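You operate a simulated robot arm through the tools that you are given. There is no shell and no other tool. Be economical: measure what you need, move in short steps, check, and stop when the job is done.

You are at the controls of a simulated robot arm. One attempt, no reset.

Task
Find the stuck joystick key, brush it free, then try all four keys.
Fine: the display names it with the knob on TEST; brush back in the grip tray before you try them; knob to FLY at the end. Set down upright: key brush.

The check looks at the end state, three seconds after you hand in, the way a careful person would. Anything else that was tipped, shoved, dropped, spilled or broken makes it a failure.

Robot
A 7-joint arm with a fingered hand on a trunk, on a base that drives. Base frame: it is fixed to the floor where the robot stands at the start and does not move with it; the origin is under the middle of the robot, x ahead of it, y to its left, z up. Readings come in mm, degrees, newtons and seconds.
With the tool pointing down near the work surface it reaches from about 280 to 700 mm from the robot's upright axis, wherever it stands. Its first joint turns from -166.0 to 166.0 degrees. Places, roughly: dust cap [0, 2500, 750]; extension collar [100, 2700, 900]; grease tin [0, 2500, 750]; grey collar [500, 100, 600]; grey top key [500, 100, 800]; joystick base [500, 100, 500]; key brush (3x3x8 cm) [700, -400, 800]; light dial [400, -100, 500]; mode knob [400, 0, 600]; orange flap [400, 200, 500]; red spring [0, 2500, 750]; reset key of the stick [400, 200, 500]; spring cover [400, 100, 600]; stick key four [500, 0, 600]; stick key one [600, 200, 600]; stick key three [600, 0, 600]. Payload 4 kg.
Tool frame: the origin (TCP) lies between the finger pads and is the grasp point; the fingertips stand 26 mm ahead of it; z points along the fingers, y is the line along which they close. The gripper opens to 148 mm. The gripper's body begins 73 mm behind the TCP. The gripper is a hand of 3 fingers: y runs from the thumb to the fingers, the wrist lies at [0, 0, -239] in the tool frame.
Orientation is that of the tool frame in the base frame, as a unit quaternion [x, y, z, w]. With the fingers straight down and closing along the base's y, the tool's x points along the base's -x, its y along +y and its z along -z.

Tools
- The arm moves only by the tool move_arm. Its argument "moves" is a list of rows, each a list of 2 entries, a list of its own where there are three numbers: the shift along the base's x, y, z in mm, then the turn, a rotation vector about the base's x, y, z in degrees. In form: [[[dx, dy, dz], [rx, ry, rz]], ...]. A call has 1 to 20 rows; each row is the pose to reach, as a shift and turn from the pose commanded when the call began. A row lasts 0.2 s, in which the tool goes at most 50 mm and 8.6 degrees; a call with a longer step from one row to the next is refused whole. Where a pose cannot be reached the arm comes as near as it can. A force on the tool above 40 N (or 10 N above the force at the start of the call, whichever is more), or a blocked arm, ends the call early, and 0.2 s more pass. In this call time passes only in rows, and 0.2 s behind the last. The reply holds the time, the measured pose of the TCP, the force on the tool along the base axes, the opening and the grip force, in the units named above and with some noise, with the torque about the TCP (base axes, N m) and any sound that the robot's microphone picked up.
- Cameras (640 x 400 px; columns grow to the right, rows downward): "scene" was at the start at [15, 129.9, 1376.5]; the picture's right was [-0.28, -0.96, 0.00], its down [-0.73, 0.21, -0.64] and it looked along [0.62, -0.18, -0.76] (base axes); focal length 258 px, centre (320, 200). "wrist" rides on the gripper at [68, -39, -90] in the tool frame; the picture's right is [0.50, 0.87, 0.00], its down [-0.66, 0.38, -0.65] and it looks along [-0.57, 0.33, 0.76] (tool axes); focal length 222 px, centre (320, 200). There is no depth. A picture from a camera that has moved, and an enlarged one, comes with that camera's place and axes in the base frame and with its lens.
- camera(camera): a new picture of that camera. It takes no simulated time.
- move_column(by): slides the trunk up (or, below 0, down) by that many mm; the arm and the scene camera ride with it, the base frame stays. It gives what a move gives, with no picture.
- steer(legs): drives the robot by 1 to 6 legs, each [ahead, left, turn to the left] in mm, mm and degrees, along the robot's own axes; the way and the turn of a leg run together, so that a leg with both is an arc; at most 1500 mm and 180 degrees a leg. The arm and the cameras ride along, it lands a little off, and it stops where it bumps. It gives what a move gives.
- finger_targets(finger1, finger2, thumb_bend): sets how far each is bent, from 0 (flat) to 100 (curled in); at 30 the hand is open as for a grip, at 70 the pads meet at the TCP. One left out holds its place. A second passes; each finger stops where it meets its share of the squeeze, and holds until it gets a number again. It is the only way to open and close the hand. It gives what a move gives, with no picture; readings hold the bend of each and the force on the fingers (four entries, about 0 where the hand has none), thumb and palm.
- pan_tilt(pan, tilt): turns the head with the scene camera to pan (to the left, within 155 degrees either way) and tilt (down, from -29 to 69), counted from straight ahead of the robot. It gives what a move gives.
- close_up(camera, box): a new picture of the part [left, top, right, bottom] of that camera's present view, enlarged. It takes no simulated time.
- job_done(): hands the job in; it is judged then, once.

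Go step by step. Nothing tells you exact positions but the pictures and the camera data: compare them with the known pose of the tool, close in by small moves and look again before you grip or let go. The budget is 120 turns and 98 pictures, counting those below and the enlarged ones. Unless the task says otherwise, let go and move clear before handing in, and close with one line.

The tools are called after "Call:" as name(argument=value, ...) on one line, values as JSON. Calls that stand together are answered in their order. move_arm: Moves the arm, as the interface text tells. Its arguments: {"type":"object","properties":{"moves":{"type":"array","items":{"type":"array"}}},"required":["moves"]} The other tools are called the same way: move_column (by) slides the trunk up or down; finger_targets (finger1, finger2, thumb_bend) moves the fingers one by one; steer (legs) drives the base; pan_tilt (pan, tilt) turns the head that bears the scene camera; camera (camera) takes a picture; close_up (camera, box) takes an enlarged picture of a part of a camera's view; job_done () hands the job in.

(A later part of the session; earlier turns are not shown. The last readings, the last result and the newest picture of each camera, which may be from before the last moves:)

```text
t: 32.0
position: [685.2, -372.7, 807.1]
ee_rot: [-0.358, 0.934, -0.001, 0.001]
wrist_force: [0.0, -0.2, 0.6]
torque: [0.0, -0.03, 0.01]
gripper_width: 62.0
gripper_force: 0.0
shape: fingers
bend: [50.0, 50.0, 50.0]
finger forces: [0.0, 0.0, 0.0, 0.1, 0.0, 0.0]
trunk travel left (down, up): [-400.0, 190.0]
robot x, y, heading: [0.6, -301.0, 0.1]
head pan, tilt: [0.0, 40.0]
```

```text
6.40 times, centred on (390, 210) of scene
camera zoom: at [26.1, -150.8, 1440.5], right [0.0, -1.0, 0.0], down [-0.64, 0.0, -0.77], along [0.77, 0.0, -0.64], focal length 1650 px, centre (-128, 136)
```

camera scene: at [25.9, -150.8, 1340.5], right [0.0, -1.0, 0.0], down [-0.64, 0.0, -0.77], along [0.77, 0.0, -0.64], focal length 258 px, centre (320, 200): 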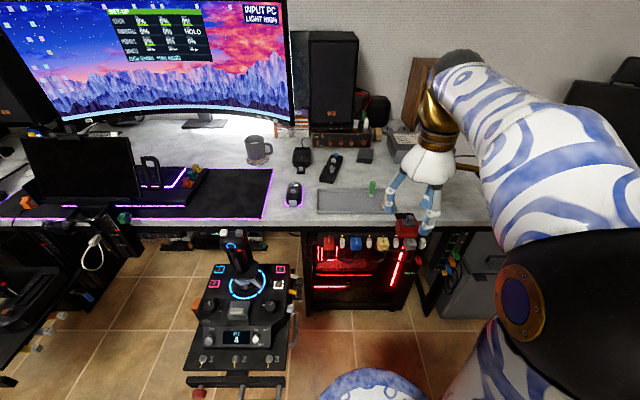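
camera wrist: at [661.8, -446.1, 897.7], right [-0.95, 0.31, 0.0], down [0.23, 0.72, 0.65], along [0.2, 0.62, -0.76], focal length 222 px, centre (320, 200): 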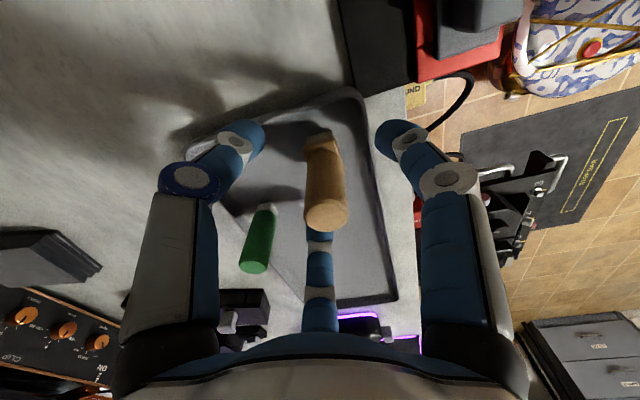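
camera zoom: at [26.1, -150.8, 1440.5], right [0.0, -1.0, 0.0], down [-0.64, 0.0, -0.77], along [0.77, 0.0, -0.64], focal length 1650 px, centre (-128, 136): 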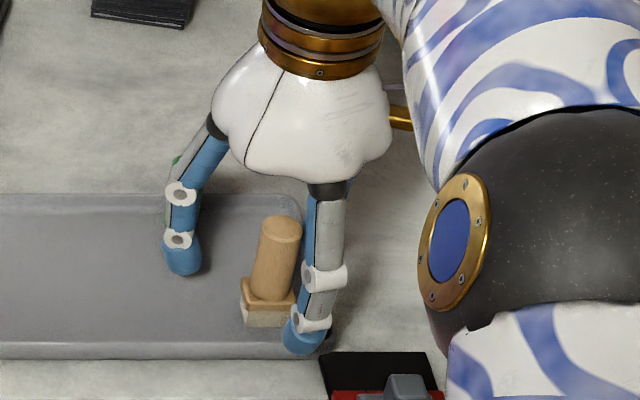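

The brush top is at z≈817, so the bristles are near 737. I go to TCP z≈794 and close.

Call:
move_arm(moves=[[[-1.5, 0, -13], [0, 0, 0]]])

Call:
finger_targets(finger1=68, finger2=68, thumb_bend=68)

Call:
camera(camera="wrist")

Call:
close_up(camera="scene", box=[340, 180, 440, 240])

```text
t: 32.4
position: [683.8, -372.9, 798.4]
ee_rot: [-0.358, 0.934, -0.002, 0.003]
wrist_force: [-1.1, 0.1, 23.7]
torque: [-0.84, -0.81, 0.02]
gripper_width: 62.1
gripper_force: 12.3
shape: fingers
bend: [50.0, 50.0, 49.0]
finger forces: [0.0, 0.0, 0.0, 0.1, 24.0, 0.1]
trunk travel left (down, up): [-400.0, 190.0]
robot x, y, heading: [0.6, -301.6, 0.1]
head pan, tilt: [0.0, 40.0]
```

```text
t: 33.4
position: [681.9, -372.9, 796.2]
ee_rot: [-0.358, 0.934, -0.001, 0.001]
wrist_force: [-6.3, -2.7, 17.3]
torque: [-0.18, 0.62, -0.04]
gripper_width: 19.5
gripper_force: 16.1
shape: fingers
bend: [60.0, 67.0, 67.0]
finger forces: [29.4, 0.6, 0.0, 0.0, 3.1, 0.0]
trunk travel left (down, up): [-400.0, 190.0]
robot x, y, heading: [2.8, -300.1, -0.1]
head pan, tilt: [0.0, 40.0]
```

```text
59 pictures are left
camera wrist: at [658.6, -446.0, 885.7], right [-0.95, 0.31, 0.0], down [0.23, 0.72, 0.65], along [0.2, 0.62, -0.76], focal length 222 px, centre (320, 200)
```

wrist: 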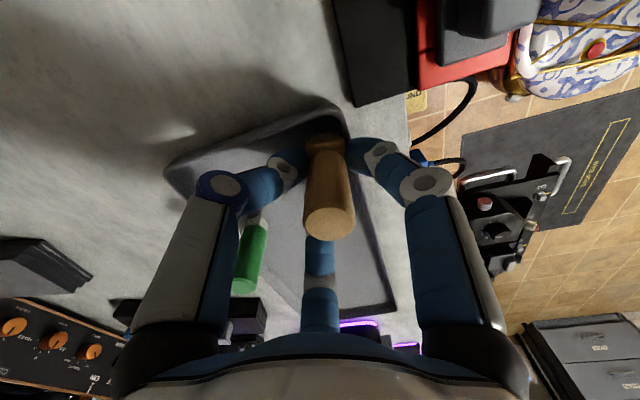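

```text
6.40 times, centred on (390, 210) of scene
camera zoom: at [23.7, -150.9, 1440.6], right [0.0, -1.0, 0.0], down [-0.64, 0.0, -0.77], along [0.77, 0.0, -0.64], focal length 1650 px, centre (-128, 136)
```

zoom: 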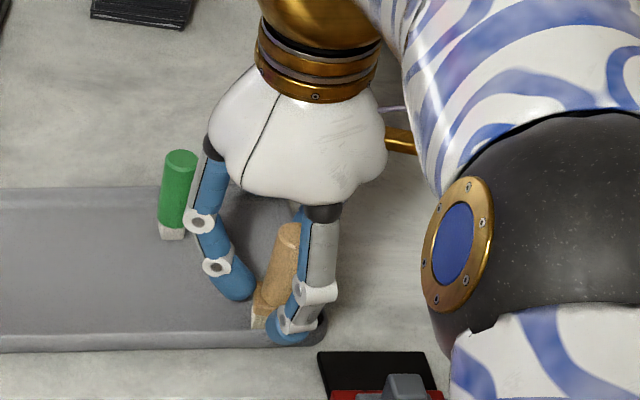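

One finger met something while going down (24 N) and the grip is uneven. I check whether the tray or the brush moved before doing anything else.

Call:
close_up(camera="scene", box=[310, 160, 450, 260])

Call:
close_up(camera="wrist", box=[220, 90, 420, 230])

```text
4.00 times, centred on (380, 210) of scene
camera zoom: at [23.7, -150.9, 1440.6], right [0.0, -1.0, 0.0], down [-0.64, 0.0, -0.77], along [0.77, 0.0, -0.64], focal length 1031 px, centre (80, 160)
```

zoom: 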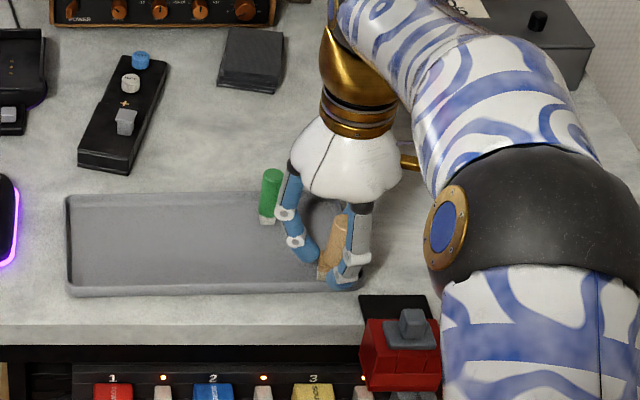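

```text
2.86 times, centred on (320, 160) of wrist
camera zoom: at [658.6, -446.0, 885.7], right [-0.95, 0.31, 0.0], down [0.23, 0.72, 0.65], along [0.2, 0.62, -0.76], focal length 635 px, centre (320, 314)
```

zoom: 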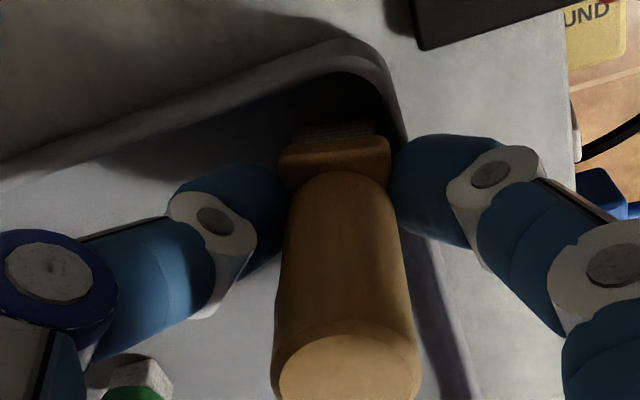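

The tray shows only a few millimetres of shift at most; a finger is still bearing down on something. I ease the fingers open slightly, lift a little and look.

Call:
finger_targets(finger1=57, finger2=57, thumb_bend=57)

Call:
move_arm(moves=[[[0, 0, 8], [0, 0, 0]]])

Call:
camera(camera="wrist")

Call:
close_up(camera="scene", box=[310, 160, 450, 260])

```text
t: 34.4
position: [682.7, -371.9, 796.5]
ee_rot: [-0.359, 0.933, -0.001, 0.0]
wrist_force: [1.0, 1.5, 18.5]
torque: [-0.1, 0.35, 0.07]
gripper_width: 34.4
gripper_force: 10.5
shape: fingers
bend: [58.0, 56.0, 56.0]
finger forces: [19.7, 0.1, 0.1, 0.0, 1.9, 0.0]
trunk travel left (down, up): [-400.0, 190.0]
robot x, y, heading: [0.2, -298.5, 0.0]
head pan, tilt: [0.0, 40.0]
```

```text
t: 34.8
position: [683.0, -372.4, 801.6]
ee_rot: [-0.359, 0.933, -0.001, 0.0]
wrist_force: [-1.0, 0.5, -0.1]
torque: [0.01, 0.01, -0.02]
gripper_width: 42.0
gripper_force: 0.0
shape: fingers
bend: [56.0, 56.0, 56.0]
finger forces: [0.0, 0.0, 0.1, 0.0, 0.0, 0.1]
trunk travel left (down, up): [-400.0, 190.0]
robot x, y, heading: [-2.1, -301.2, 0.1]
head pan, tilt: [0.0, 40.0]
```

```text
55 pictures are left
camera wrist: at [659.5, -446.2, 891.6], right [-0.95, 0.31, 0.0], down [0.23, 0.72, 0.65], along [0.2, 0.62, -0.76], focal length 222 px, centre (320, 200)
```

wrist: 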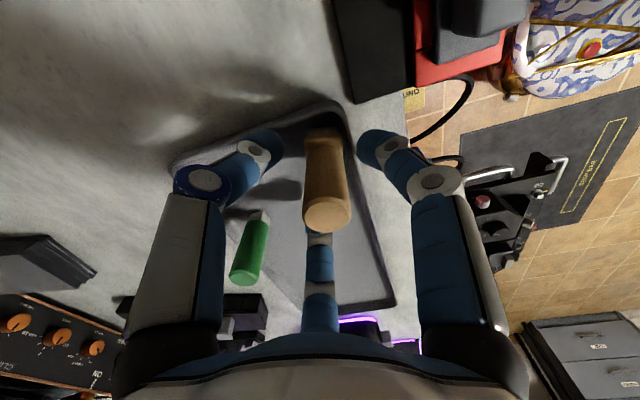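

```text
4.00 times, centred on (380, 210) of scene
camera zoom: at [25.9, -150.8, 1440.2], right [0.0, -1.0, 0.0], down [-0.64, 0.0, -0.77], along [0.77, 0.0, -0.64], focal length 1031 px, centre (80, 160)
```

zoom: 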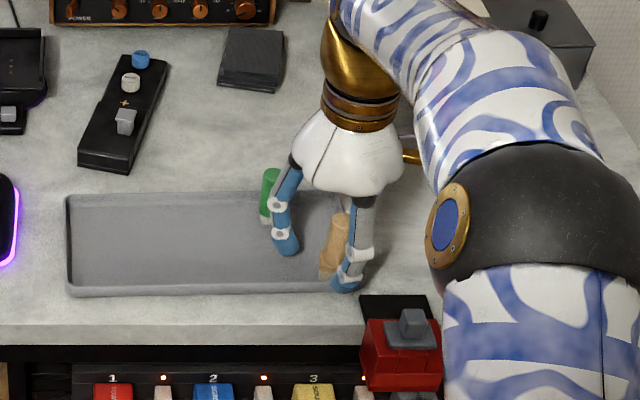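

Tips evidently touched the tray rim at z≈770, and the brush now seems to be at about [678,-381]. I rise to TCP 807, shift onto the brush and check.

Call:
move_arm(moves=[[[0, 0, 3], [0, 0, 0]], [[-4, -8, 4], [0, 0, 0]]])

Call:
close_up(camera="wrist", box=[220, 90, 420, 230])

Call:
close_up(camera="scene", box=[340, 180, 440, 240])

```text
t: 35.4
position: [678.7, -380.6, 807.1]
ee_rot: [-0.359, 0.933, -0.001, -0.001]
wrist_force: [-0.4, 0.3, 0.5]
torque: [0.0, 0.0, 0.03]
gripper_width: 41.7
gripper_force: 0.0
shape: fingers
bend: [56.0, 56.0, 56.0]
finger forces: [0.1, 0.0, 0.0, 0.1, 0.1, 0.1]
trunk travel left (down, up): [-400.0, 190.0]
robot x, y, heading: [0.1, -300.5, 0.3]
head pan, tilt: [0.0, 40.0]
```

```text
2.86 times, centred on (320, 160) of wrist
camera zoom: at [655.8, -453.7, 896.6], right [-0.95, 0.31, 0.0], down [0.23, 0.72, 0.65], along [0.2, 0.62, -0.76], focal length 635 px, centre (320, 314)
```

zoom: 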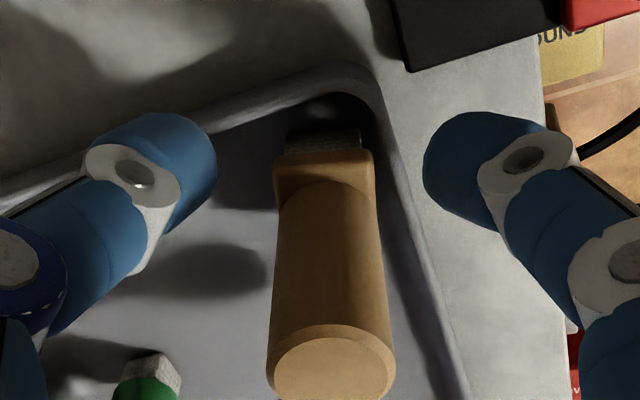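

```text
6.40 times, centred on (390, 210) of scene
camera zoom: at [26.1, -150.7, 1440.5], right [0.0, -1.0, 0.0], down [-0.64, 0.0, -0.77], along [0.77, 0.0, -0.64], focal length 1650 px, centre (-128, 136)
```

zoom: 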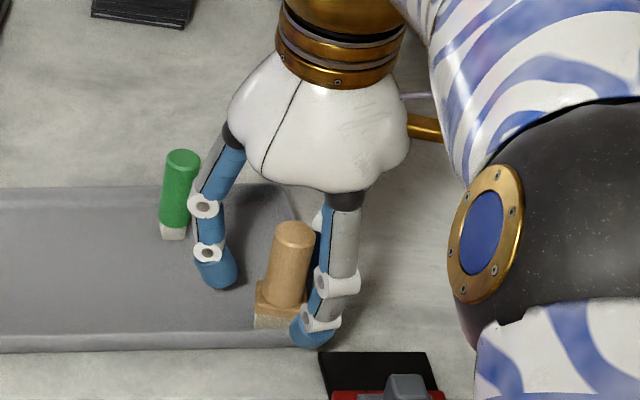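

The brush stands upright and central between the fingers. I close at this height.

Call:
finger_targets(finger1=66, finger2=66, thumb_bend=66)

Call:
close_up(camera="wrist", box=[220, 90, 420, 230])

```text
t: 36.4
position: [678.8, -380.0, 806.2]
ee_rot: [-0.358, 0.934, 0.0, -0.001]
wrist_force: [0.2, -0.1, 0.3]
torque: [0.0, -0.01, -0.04]
gripper_width: 15.0
gripper_force: 2.3
shape: fingers
bend: [64.0, 64.0, 65.0]
finger forces: [1.4, 1.2, 0.0, 0.0, 1.2, 0.1]
trunk travel left (down, up): [-400.0, 190.0]
robot x, y, heading: [-1.8, -301.4, 0.0]
head pan, tilt: [0.0, 40.0]
```

```text
2.86 times, centred on (320, 160) of wrist
camera zoom: at [656.0, -453.7, 896.7], right [-0.95, 0.31, 0.0], down [0.23, 0.72, 0.65], along [0.2, 0.62, -0.76], focal length 635 px, centre (320, 314)
```

zoom: 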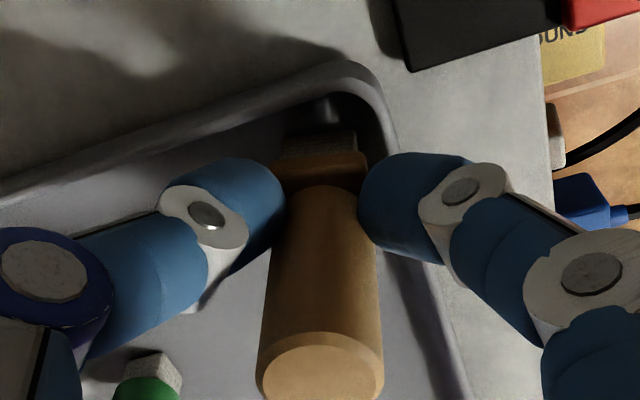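

All three fingers touch evenly. I tighten the grip and lift a little to test it.

Call:
finger_targets(finger1=74, finger2=74, thumb_bend=74)

Call:
move_arm(moves=[[[0, 0, 10], [0, 0, 0]], [[0, 0, 25], [0, 0, 0]]])

Call:
close_up(camera="wrist", box=[220, 90, 420, 230])

Call:
close_up(camera="scene", box=[310, 160, 450, 260])

```text
t: 37.4
position: [680.7, -380.7, 806.5]
ee_rot: [-0.358, 0.934, 0.0, -0.001]
wrist_force: [-0.5, 0.1, 0.1]
torque: [0.02, 0.01, -0.02]
gripper_width: 12.3
gripper_force: 14.5
shape: fingers
bend: [63.0, 64.0, 68.0]
finger forces: [9.5, 9.2, 0.1, 0.0, 10.7, 0.0]
trunk travel left (down, up): [-400.0, 190.0]
robot x, y, heading: [1.3, -300.1, 0.1]
head pan, tilt: [0.0, 40.0]
```

```text
t: 38.0
position: [679.5, -379.7, 832.0]
ee_rot: [-0.358, 0.934, 0.0, -0.001]
wrist_force: [0.1, -0.3, -0.1]
torque: [-0.02, 0.01, 0.01]
gripper_width: 12.4
gripper_force: 14.3
shape: fingers
bend: [63.0, 64.0, 68.0]
finger forces: [9.5, 9.2, 0.0, 0.0, 10.7, 0.0]
trunk travel left (down, up): [-400.0, 190.0]
robot x, y, heading: [-0.7, -303.8, 0.0]
head pan, tilt: [0.0, 40.0]
```

```text
2.86 times, centred on (320, 160) of wrist
camera zoom: at [656.0, -453.4, 921.6], right [-0.95, 0.31, 0.0], down [0.23, 0.72, 0.65], along [0.2, 0.62, -0.76], focal length 635 px, centre (320, 314)
```

zoom: 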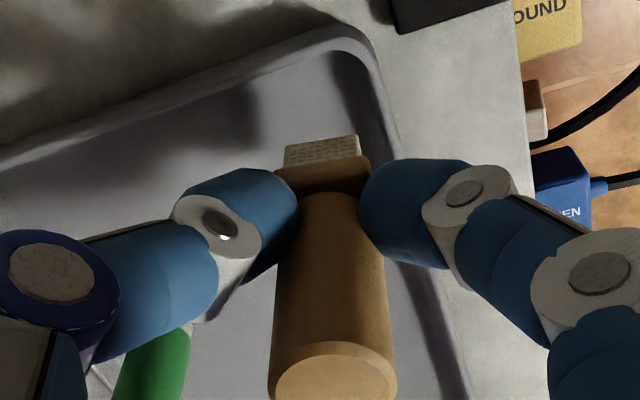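

```text
4.00 times, centred on (380, 210) of scene
camera zoom: at [26.2, -150.8, 1440.5], right [0.0, -1.0, 0.0], down [-0.64, 0.0, -0.77], along [0.77, 0.0, -0.64], focal length 1031 px, centre (80, 160)
```

zoom: 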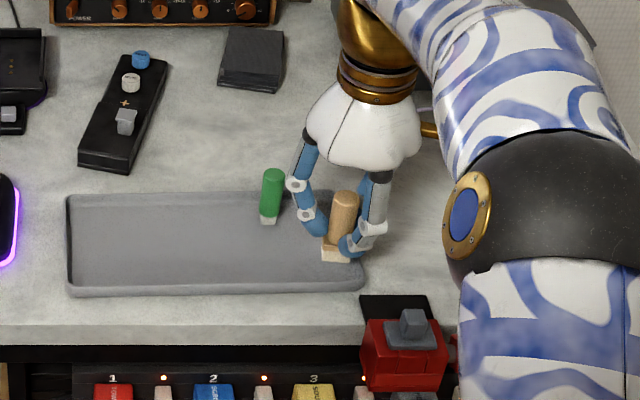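

The brush is held straight and lifts cleanly; its pick pose was TCP [680,-380.5,806.5]. I raise it and carry it over to key four.

Call:
move_arm(moves=[[[0, 0, 45], [0, 0, 0]], [[0, 0, 90], [0, 0, 0]], [[-21, 40, 100], [0, 0, -3.5]], [[-42, 80, 100], [0, 0, -7]], [[-63, 121, 100], [0, 0, -10.5]], [[-84, 161, 100], [0, 0, -14]], [[-106, 201, 100], [0, 0, -18]], [[-127, 242, 100], [0, 0, -22]], [[-148, 282, 100], [0, 0, -25]], [[-169, 322, 100], [0, 0, -29]], [[-190, 362, 100], [0, 0, -32]]])

Call:
pan_tilt(pan=10, tilt=50)

Call:
camera(camera="scene")

Call:
camera(camera="wrist")

```text
t: 40.4
position: [489.0, -17.8, 931.2]
ee_rot: [-0.087, 0.996, 0.0, 0.0]
wrist_force: [0.1, -0.4, -0.7]
torque: [0.03, 0.0, 0.0]
gripper_width: 12.0
gripper_force: 14.4
shape: fingers
bend: [63.0, 64.0, 68.0]
finger forces: [9.3, 9.2, 0.0, 0.0, 10.4, 0.0]
trunk travel left (down, up): [-400.0, 190.0]
robot x, y, heading: [1.8, -302.6, -0.2]
head pan, tilt: [0.0, 40.0]
```

```text
t: 41.1
position: [489.2, -18.8, 931.9]
ee_rot: [-0.089, 0.996, 0.001, -0.001]
wrist_force: [0.5, -0.3, 0.0]
torque: [0.03, -0.01, -0.04]
gripper_width: 11.7
gripper_force: 14.7
shape: fingers
bend: [63.0, 64.0, 68.0]
finger forces: [9.2, 9.2, 0.0, 0.1, 10.4, 0.0]
trunk travel left (down, up): [-400.0, 190.0]
robot x, y, heading: [0.6, -301.2, 0.2]
head pan, tilt: [10.0, 50.0]
```

```text
48 pictures are left
camera scene: at [16.9, -137.3, 1426.4], right [0.17, -0.98, 0.0], down [-0.75, -0.13, -0.64], along [0.63, 0.11, -0.77], focal length 258 px, centre (320, 200)
```

scene: 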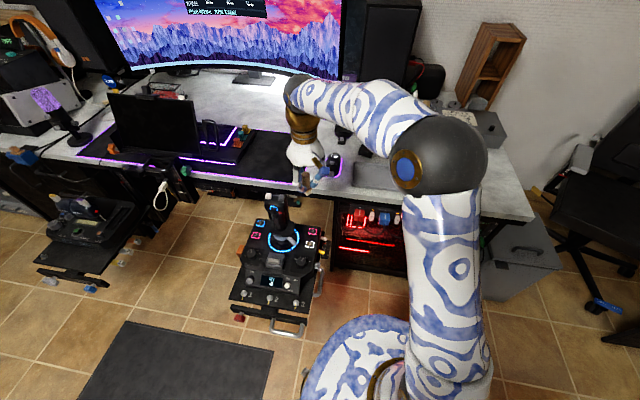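

```text
47 pictures are left
camera wrist: at [430.5, -67.6, 1021.3], right [-0.64, 0.77, 0.0], down [0.58, 0.49, 0.65], along [0.5, 0.42, -0.76], focal length 222 px, centre (320, 200)
```

wrist: 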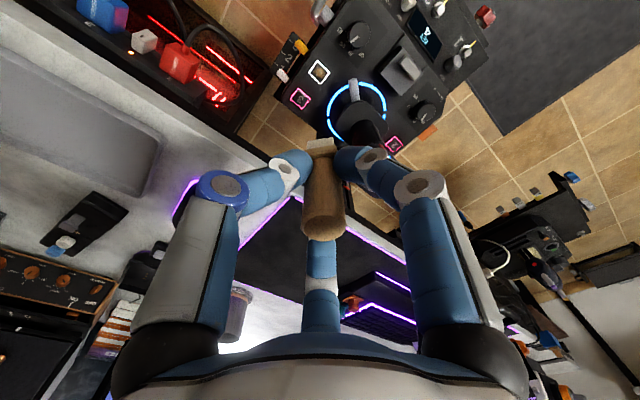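

Clear so far. I go down beside the stick to TCP z≈750 and check the alignment over key four.

Call:
move_arm(moves=[[[0, 2, -45], [0, 0, 0]], [[0, 2, -90], [0, 0, 0]], [[0, 2, -135], [0, 0, 0]], [[0, 2, -180], [0, 0, 0]]])

Call:
camera(camera="wrist")

Call:
close_up(camera="scene", box=[240, 180, 360, 280])

```text
t: 42.1
position: [488.3, -15.5, 750.8]
ee_rot: [-0.089, 0.996, 0.0, 0.0]
wrist_force: [0.3, 0.0, 0.5]
torque: [-0.02, -0.04, -0.02]
gripper_width: 11.9
gripper_force: 14.4
shape: fingers
bend: [63.0, 64.0, 68.0]
finger forces: [9.2, 9.2, 0.0, 0.0, 10.3, 0.0]
trunk travel left (down, up): [-400.0, 190.0]
robot x, y, heading: [0.8, -302.8, 0.1]
head pan, tilt: [10.0, 50.0]
```

```text
46 pictures are left
camera wrist: at [430.4, -65.4, 841.3], right [-0.64, 0.77, 0.0], down [0.58, 0.49, 0.65], along [0.5, 0.42, -0.76], focal length 222 px, centre (320, 200)
```

wrist: 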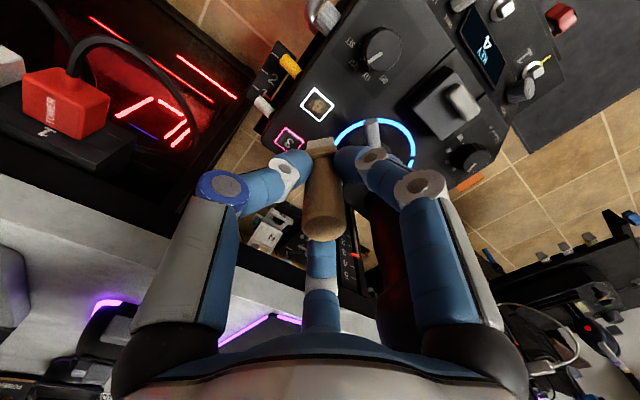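

```text
4.00 times, centred on (300, 230) of scene
camera zoom: at [16.9, -137.2, 1426.4], right [0.17, -0.98, 0.0], down [-0.75, -0.13, -0.64], along [0.63, 0.11, -0.77], focal length 1031 px, centre (400, 80)
```

zoom: 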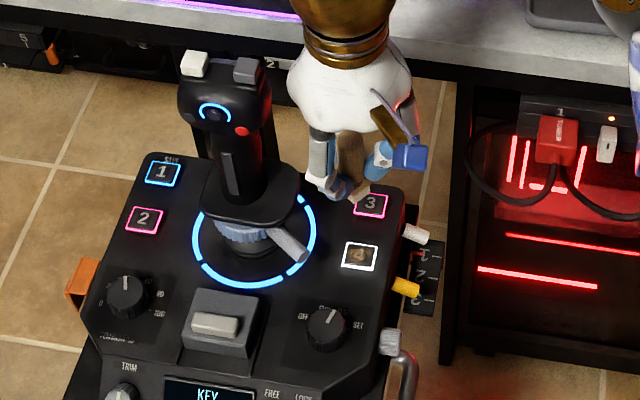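

Key four lies under the axis within 4 mm, with its plane at z≈592. I shift (+2,-3) and go down to TCP ~665.

Call:
move_arm(moves=[[[2, -3, -30], [0, 0, 0]], [[2, -3, -60], [0, 0, 0]], [[2, -3, -83], [0, 0, 0]]])

Call:
close_up(camera="wrist", box=[240, 60, 400, 180])

Call:
close_up(camera="scene", box=[270, 190, 350, 260])

```text
t: 42.9
position: [490.9, -19.2, 669.0]
ee_rot: [-0.087, 0.996, 0.0, 0.0]
wrist_force: [-0.2, 0.9, -0.3]
torque: [-0.02, 0.01, -0.04]
gripper_width: 11.9
gripper_force: 14.0
shape: fingers
bend: [63.0, 64.0, 68.0]
finger forces: [9.2, 9.2, 0.0, 0.1, 10.1, 0.0]
trunk travel left (down, up): [-400.0, 190.0]
robot x, y, heading: [1.3, -301.8, 0.1]
head pan, tilt: [10.0, 50.0]
```

```text
3.33 times, centred on (320, 120) of wrist
camera zoom: at [431.9, -68.8, 758.2], right [-0.64, 0.77, 0.0], down [0.58, 0.49, 0.65], along [0.5, 0.42, -0.76], focal length 740 px, centre (320, 467)
```

zoom: 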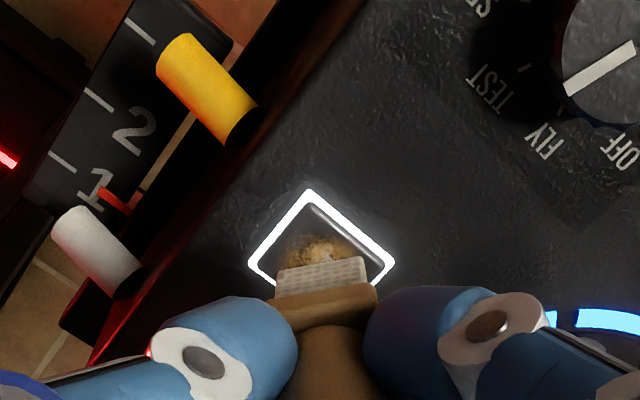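

```text
5.71 times, centred on (310, 225) of scene
camera zoom: at [16.9, -137.2, 1426.3], right [0.17, -0.98, 0.0], down [-0.75, -0.13, -0.64], along [0.63, 0.11, -0.77], focal length 1473 px, centre (377, 57)
```

zoom: 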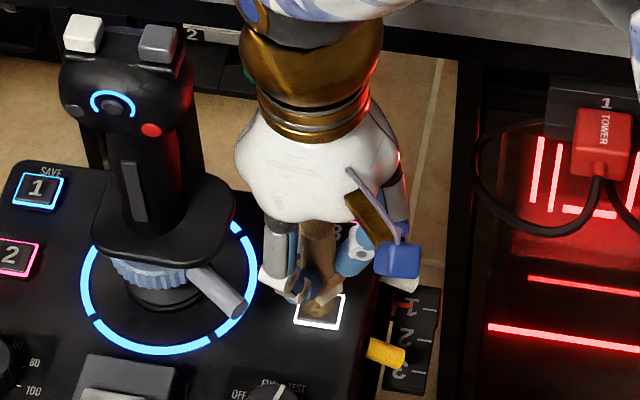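

Grime is visible on key four, and the axis points at its centre. I lower slowly until I feel contact.

Call:
move_arm(moves=[[[0, 0, -5], [0, 0, 0]], [[0, 0, -10], [0, 0, 0]], [[0, 0, -13], [0, 0, 0]], [[0, 0, -16], [0, 0, 0]]])

Call:
close_up(camera="wrist", box=[240, 60, 400, 180])

```text
t: 43.9
position: [492.7, -19.2, 653.3]
ee_rot: [-0.087, 0.996, 0.0, 0.0]
wrist_force: [0.5, 0.2, -0.9]
torque: [0.02, 0.01, 0.01]
gripper_width: 11.8
gripper_force: 14.2
shape: fingers
bend: [63.0, 64.0, 68.0]
finger forces: [9.3, 9.2, 0.1, 0.0, 10.1, 0.0]
trunk travel left (down, up): [-400.0, 190.0]
robot x, y, heading: [-1.8, -303.8, -0.2]
head pan, tilt: [10.0, 50.0]
```

```text
3.33 times, centred on (320, 120) of wrist
camera zoom: at [432.2, -68.6, 742.6], right [-0.64, 0.77, 0.0], down [0.58, 0.49, 0.65], along [0.5, 0.42, -0.76], focal length 740 px, centre (320, 467)
```

zoom: 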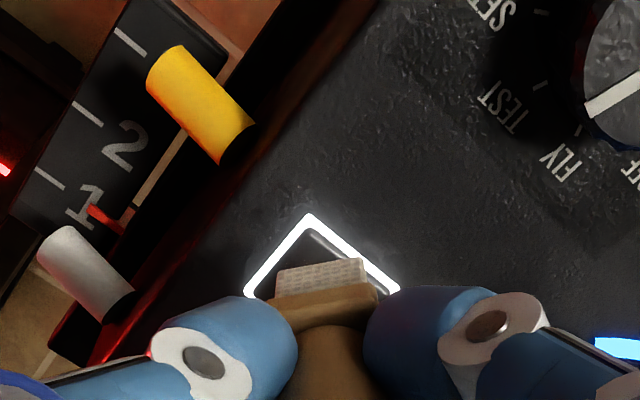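

No contact yet. I go on in 2 mm steps.

Call:
move_arm(moves=[[[0, 0, -2], [0, 0, 0]], [[0, 0, -4], [0, 0, 0]]])

Call:
move_arm(moves=[[[0, 0, -1.5], [0, 0, 0]], [[0, 0, -3], [0, 0, 0]]])

```text
t: 44.5
position: [492.0, -19.3, 648.5]
ee_rot: [-0.087, 0.996, 0.0, 0.0]
wrist_force: [-0.5, -0.8, -0.9]
torque: [0.01, 0.03, 0.0]
gripper_width: 12.0
gripper_force: 14.6
shape: fingers
bend: [63.0, 64.0, 68.0]
finger forces: [9.3, 9.1, 0.1, 0.0, 10.2, 0.0]
trunk travel left (down, up): [-400.0, 190.0]
robot x, y, heading: [1.9, -301.7, -0.1]
head pan, tilt: [10.0, 50.0]
```

```text
t: 45.1
position: [491.1, -18.6, 645.6]
ee_rot: [-0.087, 0.996, 0.0, 0.0]
wrist_force: [-0.4, -0.3, -0.2]
torque: [0.01, 0.0, 0.01]
gripper_width: 12.2
gripper_force: 13.9
shape: fingers
bend: [63.0, 64.0, 68.0]
finger forces: [9.3, 9.2, 0.0, 0.0, 10.2, 0.0]
trunk travel left (down, up): [-400.0, 190.0]
robot x, y, heading: [-0.8, -305.8, 0.2]
head pan, tilt: [10.0, 50.0]
```

Call:
move_arm(moves=[[[0, 0, -2], [0, 0, 0]], [[0, 0, -4], [0, 0, 0]]])

Call:
close_up(camera="wrist", box=[240, 60, 400, 180])

Call:
close_up(camera="scene", box=[280, 210, 340, 260])

```text
t: 45.7
position: [492.2, -18.4, 641.4]
ee_rot: [-0.087, 0.996, 0.0, -0.001]
wrist_force: [0.3, -1.0, -0.5]
torque: [-0.01, 0.01, 0.04]
gripper_width: 12.2
gripper_force: 14.2
shape: fingers
bend: [63.0, 64.0, 68.0]
finger forces: [9.4, 9.3, 0.1, 0.1, 10.1, 0.1]
trunk travel left (down, up): [-400.0, 190.0]
robot x, y, heading: [0.0, -302.7, -0.1]
head pan, tilt: [10.0, 50.0]
```

```text
3.33 times, centred on (320, 120) of wrist
camera zoom: at [432.4, -68.2, 731.6], right [-0.64, 0.77, 0.0], down [0.58, 0.49, 0.65], along [0.5, 0.42, -0.76], focal length 740 px, centre (320, 467)
```

zoom: 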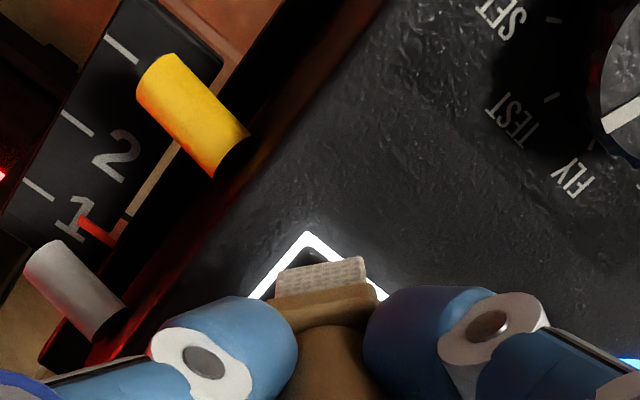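

```text
8.00 times, centred on (310, 235) of scene
camera zoom: at [16.9, -137.2, 1426.3], right [0.17, -0.98, 0.0], down [-0.75, -0.13, -0.64], along [0.63, 0.11, -0.77], focal length 2062 px, centre (400, -80)
```

zoom: 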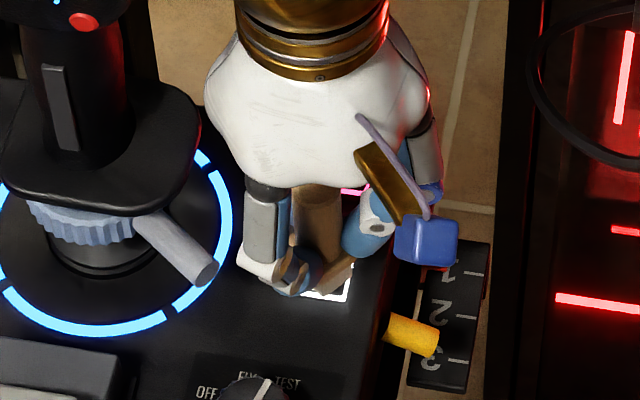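

Still no contact. I continue down carefully.

Call:
move_arm(moves=[[[0, 0, -2], [0, 0, 0]], [[0, 0, -4], [0, 0, 0]]])

Call:
move_arm(moves=[[[0, 0, -2], [0, 0, 0]], [[0, 0, -4], [0, 0, 0]]])

```text
t: 46.3
position: [490.6, -19.0, 638.5]
ee_rot: [-0.087, 0.996, 0.0, 0.0]
wrist_force: [-0.1, -0.3, 0.1]
torque: [0.03, -0.01, 0.03]
gripper_width: 12.0
gripper_force: 14.1
shape: fingers
bend: [63.0, 64.0, 68.0]
finger forces: [9.2, 9.2, 0.1, 0.0, 10.2, 0.0]
trunk travel left (down, up): [-400.0, 190.0]
robot x, y, heading: [0.6, -299.5, 0.2]
head pan, tilt: [10.0, 50.0]
```

```text
t: 46.9
position: [492.5, -18.9, 633.6]
ee_rot: [-0.087, 0.996, 0.001, 0.001]
wrist_force: [0.0, 0.0, -0.3]
torque: [0.02, 0.0, 0.0]
gripper_width: 11.9
gripper_force: 14.2
shape: fingers
bend: [63.0, 64.0, 68.0]
finger forces: [9.3, 9.2, 0.0, 0.1, 10.2, 0.0]
trunk travel left (down, up): [-400.0, 190.0]
robot x, y, heading: [2.0, -303.7, -0.0]
head pan, tilt: [10.0, 50.0]
```

Call:
close_up(camera="wrist", box=[280, 100, 360, 160])

Call:
move_arm(moves=[[[0, 0, -1.5], [0, 0, 0]], [[0, 0, -3], [0, 0, 0]]])

```text
6.67 times, centred on (320, 130) of wrist
camera zoom: at [432.4, -68.4, 723.9], right [-0.64, 0.77, 0.0], down [0.58, 0.49, 0.65], along [0.5, 0.42, -0.76], focal length 1481 px, centre (320, 667)
```

zoom: 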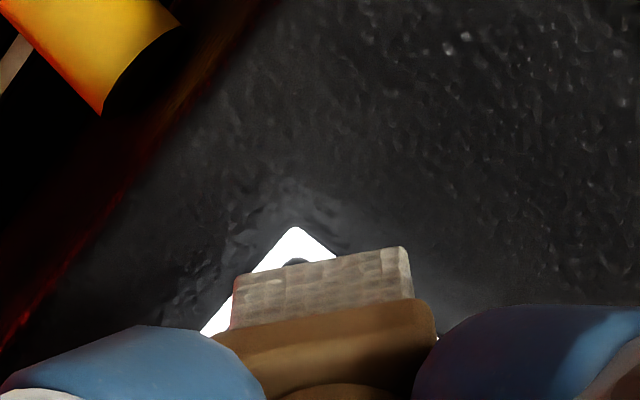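

```text
t: 47.5
position: [491.2, -18.3, 630.6]
ee_rot: [-0.088, 0.996, 0.0, 0.0]
wrist_force: [-0.1, 0.8, 1.6]
torque: [-0.02, 0.03, -0.01]
gripper_width: 11.8
gripper_force: 15.0
shape: fingers
bend: [63.0, 64.0, 68.0]
finger forces: [9.6, 10.0, 0.0, 0.1, 10.5, 0.0]
trunk travel left (down, up): [-400.0, 190.0]
robot x, y, heading: [-5.0, -300.8, 0.0]
head pan, tilt: [10.0, 50.0]
```

Contact at TCP z≈630.6 with 1.6 N. I press a touch more and brush back and forth over the key.

Call:
move_arm(moves=[[[0, 0, -2], [0, 0, 0]], [[6, 0, -2], [0, 0, 0]], [[11, 0, -2], [0, 0, 0]], [[4, 0, -2], [0, 0, 0]], [[-4, 0, -2], [0, 0, 0]], [[-11, 0, -2], [0, 0, 0]], [[-4, 0, -2], [0, 0, 0]], [[4, 0, -2], [0, 0, 0]], [[11, 0, -2], [0, 0, 0]], [[4, 0, -2], [0, 0, 0]], [[-4, 0, -2], [0, 0, 0]], [[-11, 0, -2], [0, 0, 0]], [[-4, 3, -2], [0, 0, 0]], [[0, 8, -2], [0, 0, 0]], [[0, 0, -2], [0, 0, 0]], [[0, -8, -2], [0, 0, 0]], [[0, 0, -2], [0, 0, 0]], [[0, 8, -2], [0, 0, 0]], [[0, 0, -2], [0, 0, 0]], [[0, -8, -2], [0, 0, 0]]])

Call:
move_arm(moves=[[[0, 4, 4], [0, 0, 0]], [[0, 0, 20], [0, 0, 0]], [[-10, -10, 50], [0, 0, 0]], [[-30, -20, 70], [0, 0, 0]]])

Call:
close_up(camera="wrist", box=[240, 60, 400, 180])

Call:
close_up(camera="scene", box=[240, 200, 350, 290])

```text
t: 51.7
position: [490.6, -26.0, 629.6]
ee_rot: [-0.088, 0.996, 0.0, 0.0]
wrist_force: [0.0, 0.6, 5.3]
torque: [0.11, -0.06, 0.02]
gripper_width: 11.9
gripper_force: 15.9
shape: fingers
bend: [63.0, 62.0, 68.0]
finger forces: [10.3, 11.1, 0.0, 0.0, 10.2, 0.0]
trunk travel left (down, up): [-400.0, 190.0]
robot x, y, heading: [0.0, -299.3, -0.0]
head pan, tilt: [10.0, 50.0]
```

```text
t: 52.7
position: [460.7, -47.2, 699.5]
ee_rot: [-0.088, 0.996, -0.001, 0.0]
wrist_force: [-0.8, 0.2, -0.4]
torque: [0.04, -0.01, 0.01]
gripper_width: 11.8
gripper_force: 14.8
shape: fingers
bend: [63.0, 63.0, 68.0]
finger forces: [9.2, 9.2, 0.0, 0.1, 10.4, 0.0]
trunk travel left (down, up): [-400.0, 190.0]
robot x, y, heading: [-2.9, -303.8, 0.1]
head pan, tilt: [10.0, 50.0]
```

```text
3.33 times, centred on (320, 120) of wrist
camera zoom: at [401.7, -96.5, 789.0], right [-0.64, 0.77, 0.0], down [0.58, 0.49, 0.65], along [0.5, 0.42, -0.76], focal length 740 px, centre (320, 467)
```

zoom: 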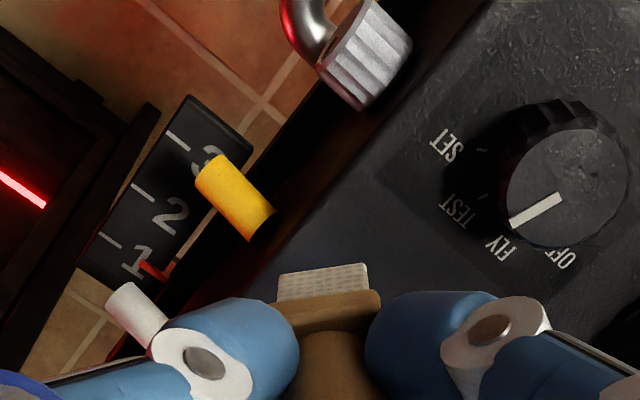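

```text
4.44 times, centred on (295, 245) of scene
camera zoom: at [16.8, -137.3, 1426.3], right [0.17, -0.98, 0.0], down [-0.75, -0.13, -0.64], along [0.63, 0.11, -0.77], focal length 1146 px, centre (431, 0)
```

zoom: 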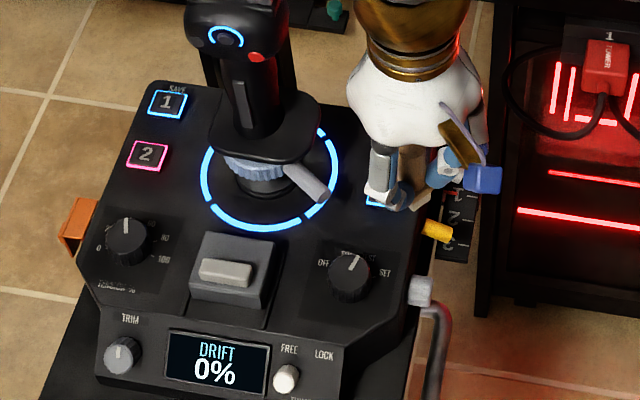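

The display changed to DRIFT 0%, so key four seems free. I lift clear and check the key.

Call:
move_arm(moves=[[[0, -20, 45], [0, 0, 0]], [[0, -50, 90], [0, 0, 0]], [[20, -90, 135], [0, 0, 0]], [[20, -130, 180], [0, 0, 0]], [[20, -160, 220], [0, 0, 0]]])

Call:
close_up(camera="scene", box=[240, 200, 350, 290])

```text
refused: row 2 steps farther than a row can; nothing moved
```

```text
4.44 times, centred on (295, 245) of scene
camera zoom: at [16.8, -137.3, 1426.3], right [0.17, -0.98, 0.0], down [-0.75, -0.13, -0.64], along [0.63, 0.11, -0.77], focal length 1146 px, centre (431, 0)
```

zoom: 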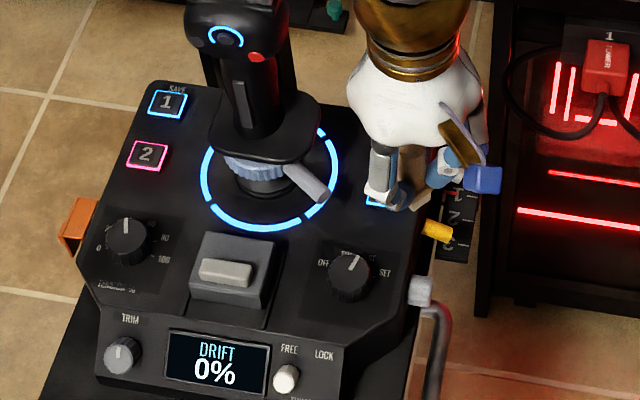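

I rise straight up, then carry the brush back over its place in the tray with the same hand angle as at the pick.

Call:
move_arm(moves=[[[0, 0, 45], [0, 0, 0]], [[0, 0, 90], [0, 0, 0]], [[0, 0, 135], [0, 0, 0]], [[0, 0, 180], [0, 0, 0]], [[0, 0, 225], [0, 0, 0]], [[24, -37, 228], [0, 0, 3.5]], [[49, -74, 228], [0, 0, 7]], [[73, -111, 228], [0, 0, 10.5]], [[97, -148, 228], [0, 0, 14]], [[122, -185, 228], [0, 0, 18]], [[146, -222, 228], [0, 0, 22]], [[171, -259, 215], [0, 0, 25]], [[195, -296, 205], [0, 0, 29]], [[217, -332, 200], [0, 0, 32]]])

Call:
camera(camera="wrist")

Call:
close_up(camera="scene", box=[240, 200, 350, 290])

```text
t: 55.7
position: [677.2, -379.6, 899.2]
ee_rot: [-0.359, 0.933, 0.0, 0.0]
wrist_force: [-0.5, 0.2, -0.2]
torque: [-0.02, -0.03, 0.0]
gripper_width: 11.6
gripper_force: 13.8
shape: fingers
bend: [63.0, 63.0, 68.0]
finger forces: [8.3, 8.8, 0.1, 0.0, 9.7, 0.0]
trunk travel left (down, up): [-400.0, 190.0]
robot x, y, heading: [-1.9, -301.2, -0.2]
head pan, tilt: [10.0, 50.0]
```

```text
35 pictures are left
camera wrist: at [655.1, -453.3, 988.8], right [-0.95, 0.31, 0.0], down [0.23, 0.72, 0.65], along [0.2, 0.62, -0.76], focal length 222 px, centre (320, 200)
```

wrist: 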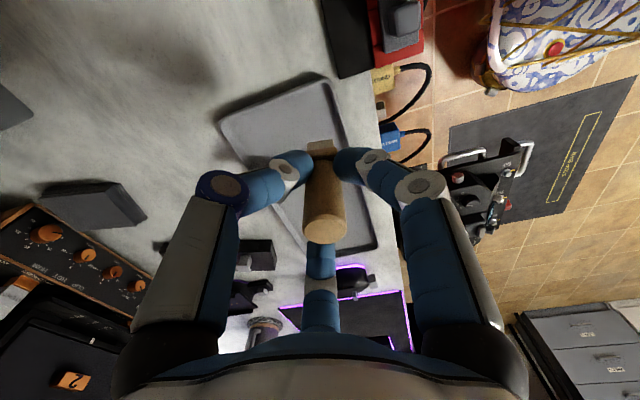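

```text
4.44 times, centred on (295, 245) of scene
camera zoom: at [17.1, -137.4, 1426.3], right [0.17, -0.98, 0.0], down [-0.75, -0.13, -0.64], along [0.63, 0.11, -0.77], focal length 1146 px, centre (431, 0)
```

zoom: 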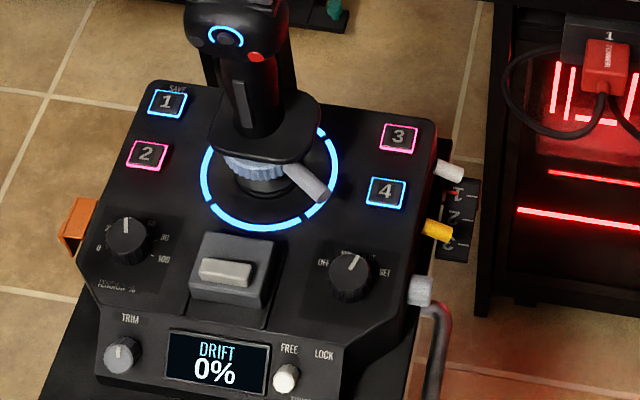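

Key four is clean and lit. Now I lower the brush over the tray toward the pick height.

Call:
move_arm(moves=[[[3, 2, -30], [0, 0, 0]], [[7, 4, -60], [0, 0, 0]], [[8, 5, -80], [0, 0, 0]], [[8, 5, -86], [0, 0, 0]]])

Call:
camera(camera="wrist")

```text
t: 56.7
position: [686.2, -374.5, 812.4]
ee_rot: [-0.358, 0.934, 0.0, -0.001]
wrist_force: [-0.5, 0.0, -0.7]
torque: [-0.01, 0.0, -0.01]
gripper_width: 11.5
gripper_force: 13.0
shape: fingers
bend: [63.0, 63.0, 68.0]
finger forces: [8.3, 8.8, 0.1, 0.1, 9.6, 0.1]
trunk travel left (down, up): [-400.0, 190.0]
robot x, y, heading: [1.5, -302.9, 0.2]
head pan, tilt: [10.0, 50.0]
```

```text
33 pictures are left
camera wrist: at [663.5, -447.6, 902.4], right [-0.95, 0.31, 0.0], down [0.23, 0.72, 0.65], along [0.2, 0.62, -0.76], focal length 222 px, centre (320, 200)
```

wrist: 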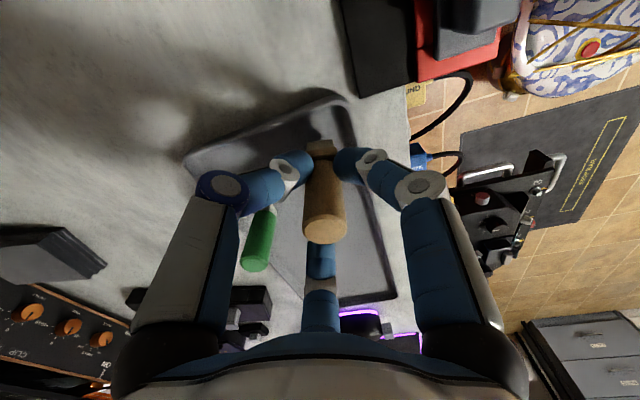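

Green is standing and clear. I lower until it touches down.

Call:
move_arm(moves=[[[0, 0, -1.5], [0, 0, 0]], [[0, 0, -3], [0, 0, 0]], [[0, 0, -4.5], [0, 0, 0]]])

Call:
move_arm(moves=[[[0, 0, -1], [0, 0, 0]], [[0, 0, -2], [0, 0, 0]]])

```text
t: 57.5
position: [687.2, -373.8, 807.5]
ee_rot: [-0.358, 0.934, 0.0, -0.001]
wrist_force: [-0.2, -0.3, -1.0]
torque: [0.0, 0.03, 0.01]
gripper_width: 11.5
gripper_force: 13.6
shape: fingers
bend: [63.0, 63.0, 68.0]
finger forces: [8.3, 8.8, 0.0, 0.0, 9.6, 0.0]
trunk travel left (down, up): [-400.0, 190.0]
robot x, y, heading: [0.7, -303.9, 0.0]
head pan, tilt: [10.0, 50.0]
```

```text
t: 58.1
position: [685.6, -374.3, 805.8]
ee_rot: [-0.358, 0.934, 0.0, -0.001]
wrist_force: [-1.0, 0.5, -0.5]
torque: [0.0, -0.01, 0.02]
gripper_width: 11.1
gripper_force: 13.4
shape: fingers
bend: [63.0, 63.0, 68.0]
finger forces: [8.3, 8.8, 0.0, 0.1, 9.6, 0.0]
trunk travel left (down, up): [-400.0, 190.0]
robot x, y, heading: [-2.1, -303.8, 0.1]
head pan, tilt: [10.0, 50.0]
```

Call:
move_arm(moves=[[[0, 0, -1], [0, 0, 0]], [[0, 0, -2], [0, 0, 0]]])

Call:
close_up(camera="wrist", box=[260, 110, 380, 190])

```text
t: 58.7
position: [686.1, -374.1, 803.7]
ee_rot: [-0.358, 0.934, 0.0, 0.001]
wrist_force: [0.0, 0.1, 1.4]
torque: [0.03, -0.01, 0.0]
gripper_width: 12.0
gripper_force: 13.6
shape: fingers
bend: [63.0, 63.0, 68.0]
finger forces: [8.3, 8.9, 0.0, 0.1, 9.7, 0.0]
trunk travel left (down, up): [-400.0, 190.0]
robot x, y, heading: [1.5, -301.5, -0.1]
head pan, tilt: [10.0, 50.0]
```

```text
5.00 times, centred on (320, 150) of wrist
camera zoom: at [662.6, -447.8, 894.3], right [-0.95, 0.31, 0.0], down [0.23, 0.72, 0.65], along [0.2, 0.62, -0.76], focal length 1111 px, centre (320, 450)
```

zoom: 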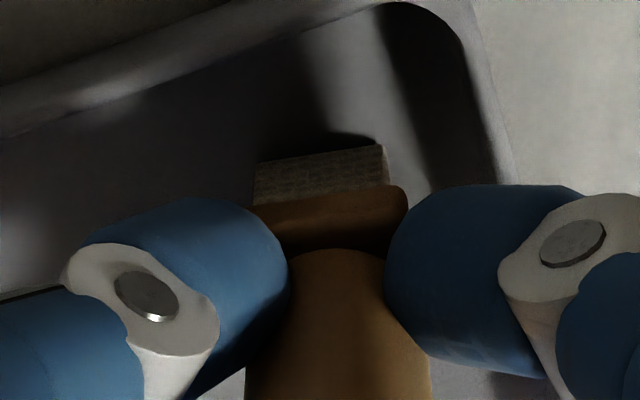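

Touchdown at 803.7 with 1.4 N. One more millimetre, then I release evenly in two steps.

Call:
move_arm(moves=[[[0, 0, -0.7], [0, 0, 0]]])

Call:
finger_targets(finger1=62, finger2=62, thumb_bend=65)

Call:
finger_targets(finger1=56, finger2=56, thumb_bend=57)

Call:
camera(camera="wrist")

```text
t: 59.1
position: [685.7, -374.6, 803.7]
ee_rot: [-0.359, 0.934, 0.0, 0.0]
wrist_force: [-0.1, -0.1, 4.3]
torque: [0.01, 0.03, -0.01]
gripper_width: 11.5
gripper_force: 13.7
shape: fingers
bend: [63.0, 63.0, 68.0]
finger forces: [8.6, 9.3, 0.0, 0.0, 10.3, 0.1]
trunk travel left (down, up): [-400.0, 190.0]
robot x, y, heading: [-0.1, -303.0, -0.1]
head pan, tilt: [10.0, 50.0]
```

```text
t: 60.1
position: [685.1, -374.7, 803.5]
ee_rot: [-0.358, 0.934, 0.0, 0.0]
wrist_force: [-0.5, -0.1, 1.5]
torque: [0.0, -0.02, -0.01]
gripper_width: 17.9
gripper_force: 1.0
shape: fingers
bend: [62.0, 62.0, 65.0]
finger forces: [0.1, 0.3, 0.0, 0.1, 1.3, 0.0]
trunk travel left (down, up): [-400.0, 190.0]
robot x, y, heading: [0.9, -298.4, 0.1]
head pan, tilt: [10.0, 50.0]
```

```text
t: 61.1
position: [685.7, -373.8, 803.8]
ee_rot: [-0.359, 0.933, -0.001, -0.001]
wrist_force: [-0.1, -1.0, 1.0]
torque: [0.0, -0.03, -0.05]
gripper_width: 41.9
gripper_force: 0.0
shape: fingers
bend: [56.0, 56.0, 56.0]
finger forces: [0.0, 0.0, 0.0, 0.1, 0.0, 0.0]
trunk travel left (down, up): [-400.0, 190.0]
robot x, y, heading: [0.3, -301.4, 0.1]
head pan, tilt: [10.0, 50.0]
```

```text
31 pictures are left
camera wrist: at [662.7, -447.8, 893.2], right [-0.95, 0.31, 0.0], down [0.23, 0.72, 0.65], along [0.2, 0.62, -0.76], focal length 222 px, centre (320, 200)
```

wrist: 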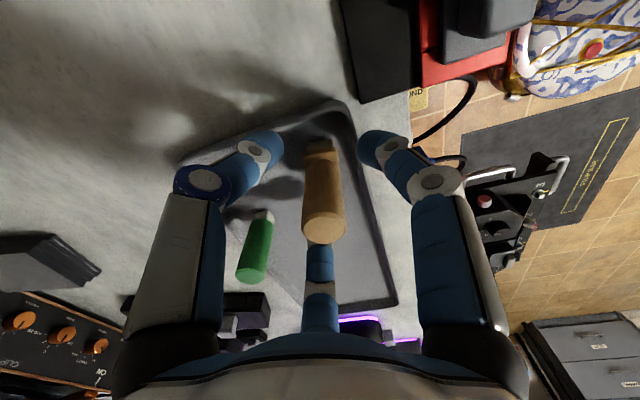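

The brush stands upright in the tray. I lift straight off, retract and drive back to the left.

Call:
move_arm(moves=[[[0, 0, 30], [0, 0, 0]], [[0, 0, 75], [0, 0, 0]], [[0, 0, 120], [0, 0, 0]], [[-45, 5, 130], [0, 0, -8]], [[-90, 10, 130], [0, 0, -16]], [[-135, 15, 130], [0, 0, -24]], [[-180, 20, 130], [0, 0, -32]], [[-225, 25, 130], [0, 0, -40]]])

Call:
close_up(camera="wrist", box=[160, 90, 420, 270])

Call:
finger_targets(finger1=70, finger2=70, thumb_bend=70)

Call:
steer(legs=[[0, 300, 0]])

```text
t: 62.9
position: [459.2, -348.0, 932.8]
ee_rot: [-0.017, 1.0, 0.0, 0.0]
wrist_force: [0.8, -0.1, -0.7]
torque: [-0.03, 0.03, 0.0]
gripper_width: 42.0
gripper_force: 0.0
shape: fingers
bend: [56.0, 56.0, 56.0]
finger forces: [0.1, 0.0, 0.0, 0.0, 0.0, 0.0]
trunk travel left (down, up): [-400.0, 190.0]
robot x, y, heading: [1.6, -301.7, -0.1]
head pan, tilt: [10.0, 50.0]
```

```text
2.22 times, centred on (290, 180) of wrist
camera zoom: at [394.3, -388.9, 1023.8], right [-0.53, 0.85, 0.0], down [0.64, 0.4, 0.65], along [0.56, 0.34, -0.76], focal length 494 px, centre (387, 244)
```

zoom: 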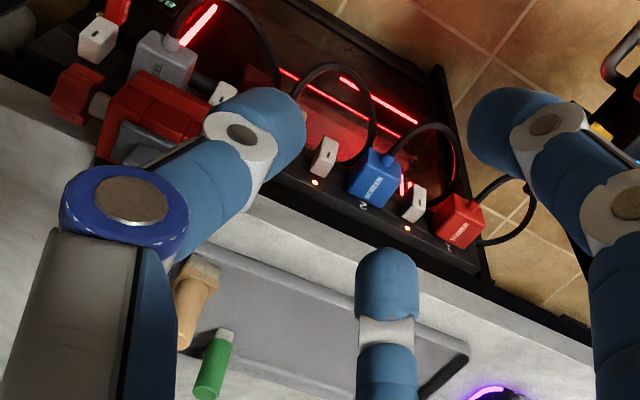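

```text
t: 63.9
position: [459.7, -347.3, 934.6]
ee_rot: [-0.018, 1.0, -0.001, 0.0]
wrist_force: [-0.2, 0.8, -0.2]
torque: [-0.03, 0.0, 0.01]
gripper_width: 0.2
gripper_force: 0.1
shape: fingers
bend: [69.0, 69.0, 70.0]
finger forces: [0.0, 0.0, 0.0, 0.0, 0.0, 0.0]
trunk travel left (down, up): [-400.0, 190.0]
robot x, y, heading: [0.8, -301.3, -0.0]
head pan, tilt: [10.0, 50.0]
```

```text
t: 66.0
position: [460.5, -49.7, 934.6]
ee_rot: [-0.02, 1.0, 0.0, 0.0]
wrist_force: [0.2, -0.3, 0.2]
torque: [0.03, -0.02, 0.03]
gripper_width: 0.4
gripper_force: 0.1
shape: fingers
bend: [69.0, 69.0, 70.0]
finger forces: [0.1, 0.1, 0.0, 0.0, 0.0, 0.0]
trunk travel left (down, up): [-400.0, 190.0]
robot x, y, heading: [-2.9, -6.4, 0.5]
head pan, tilt: [10.0, 50.0]
```

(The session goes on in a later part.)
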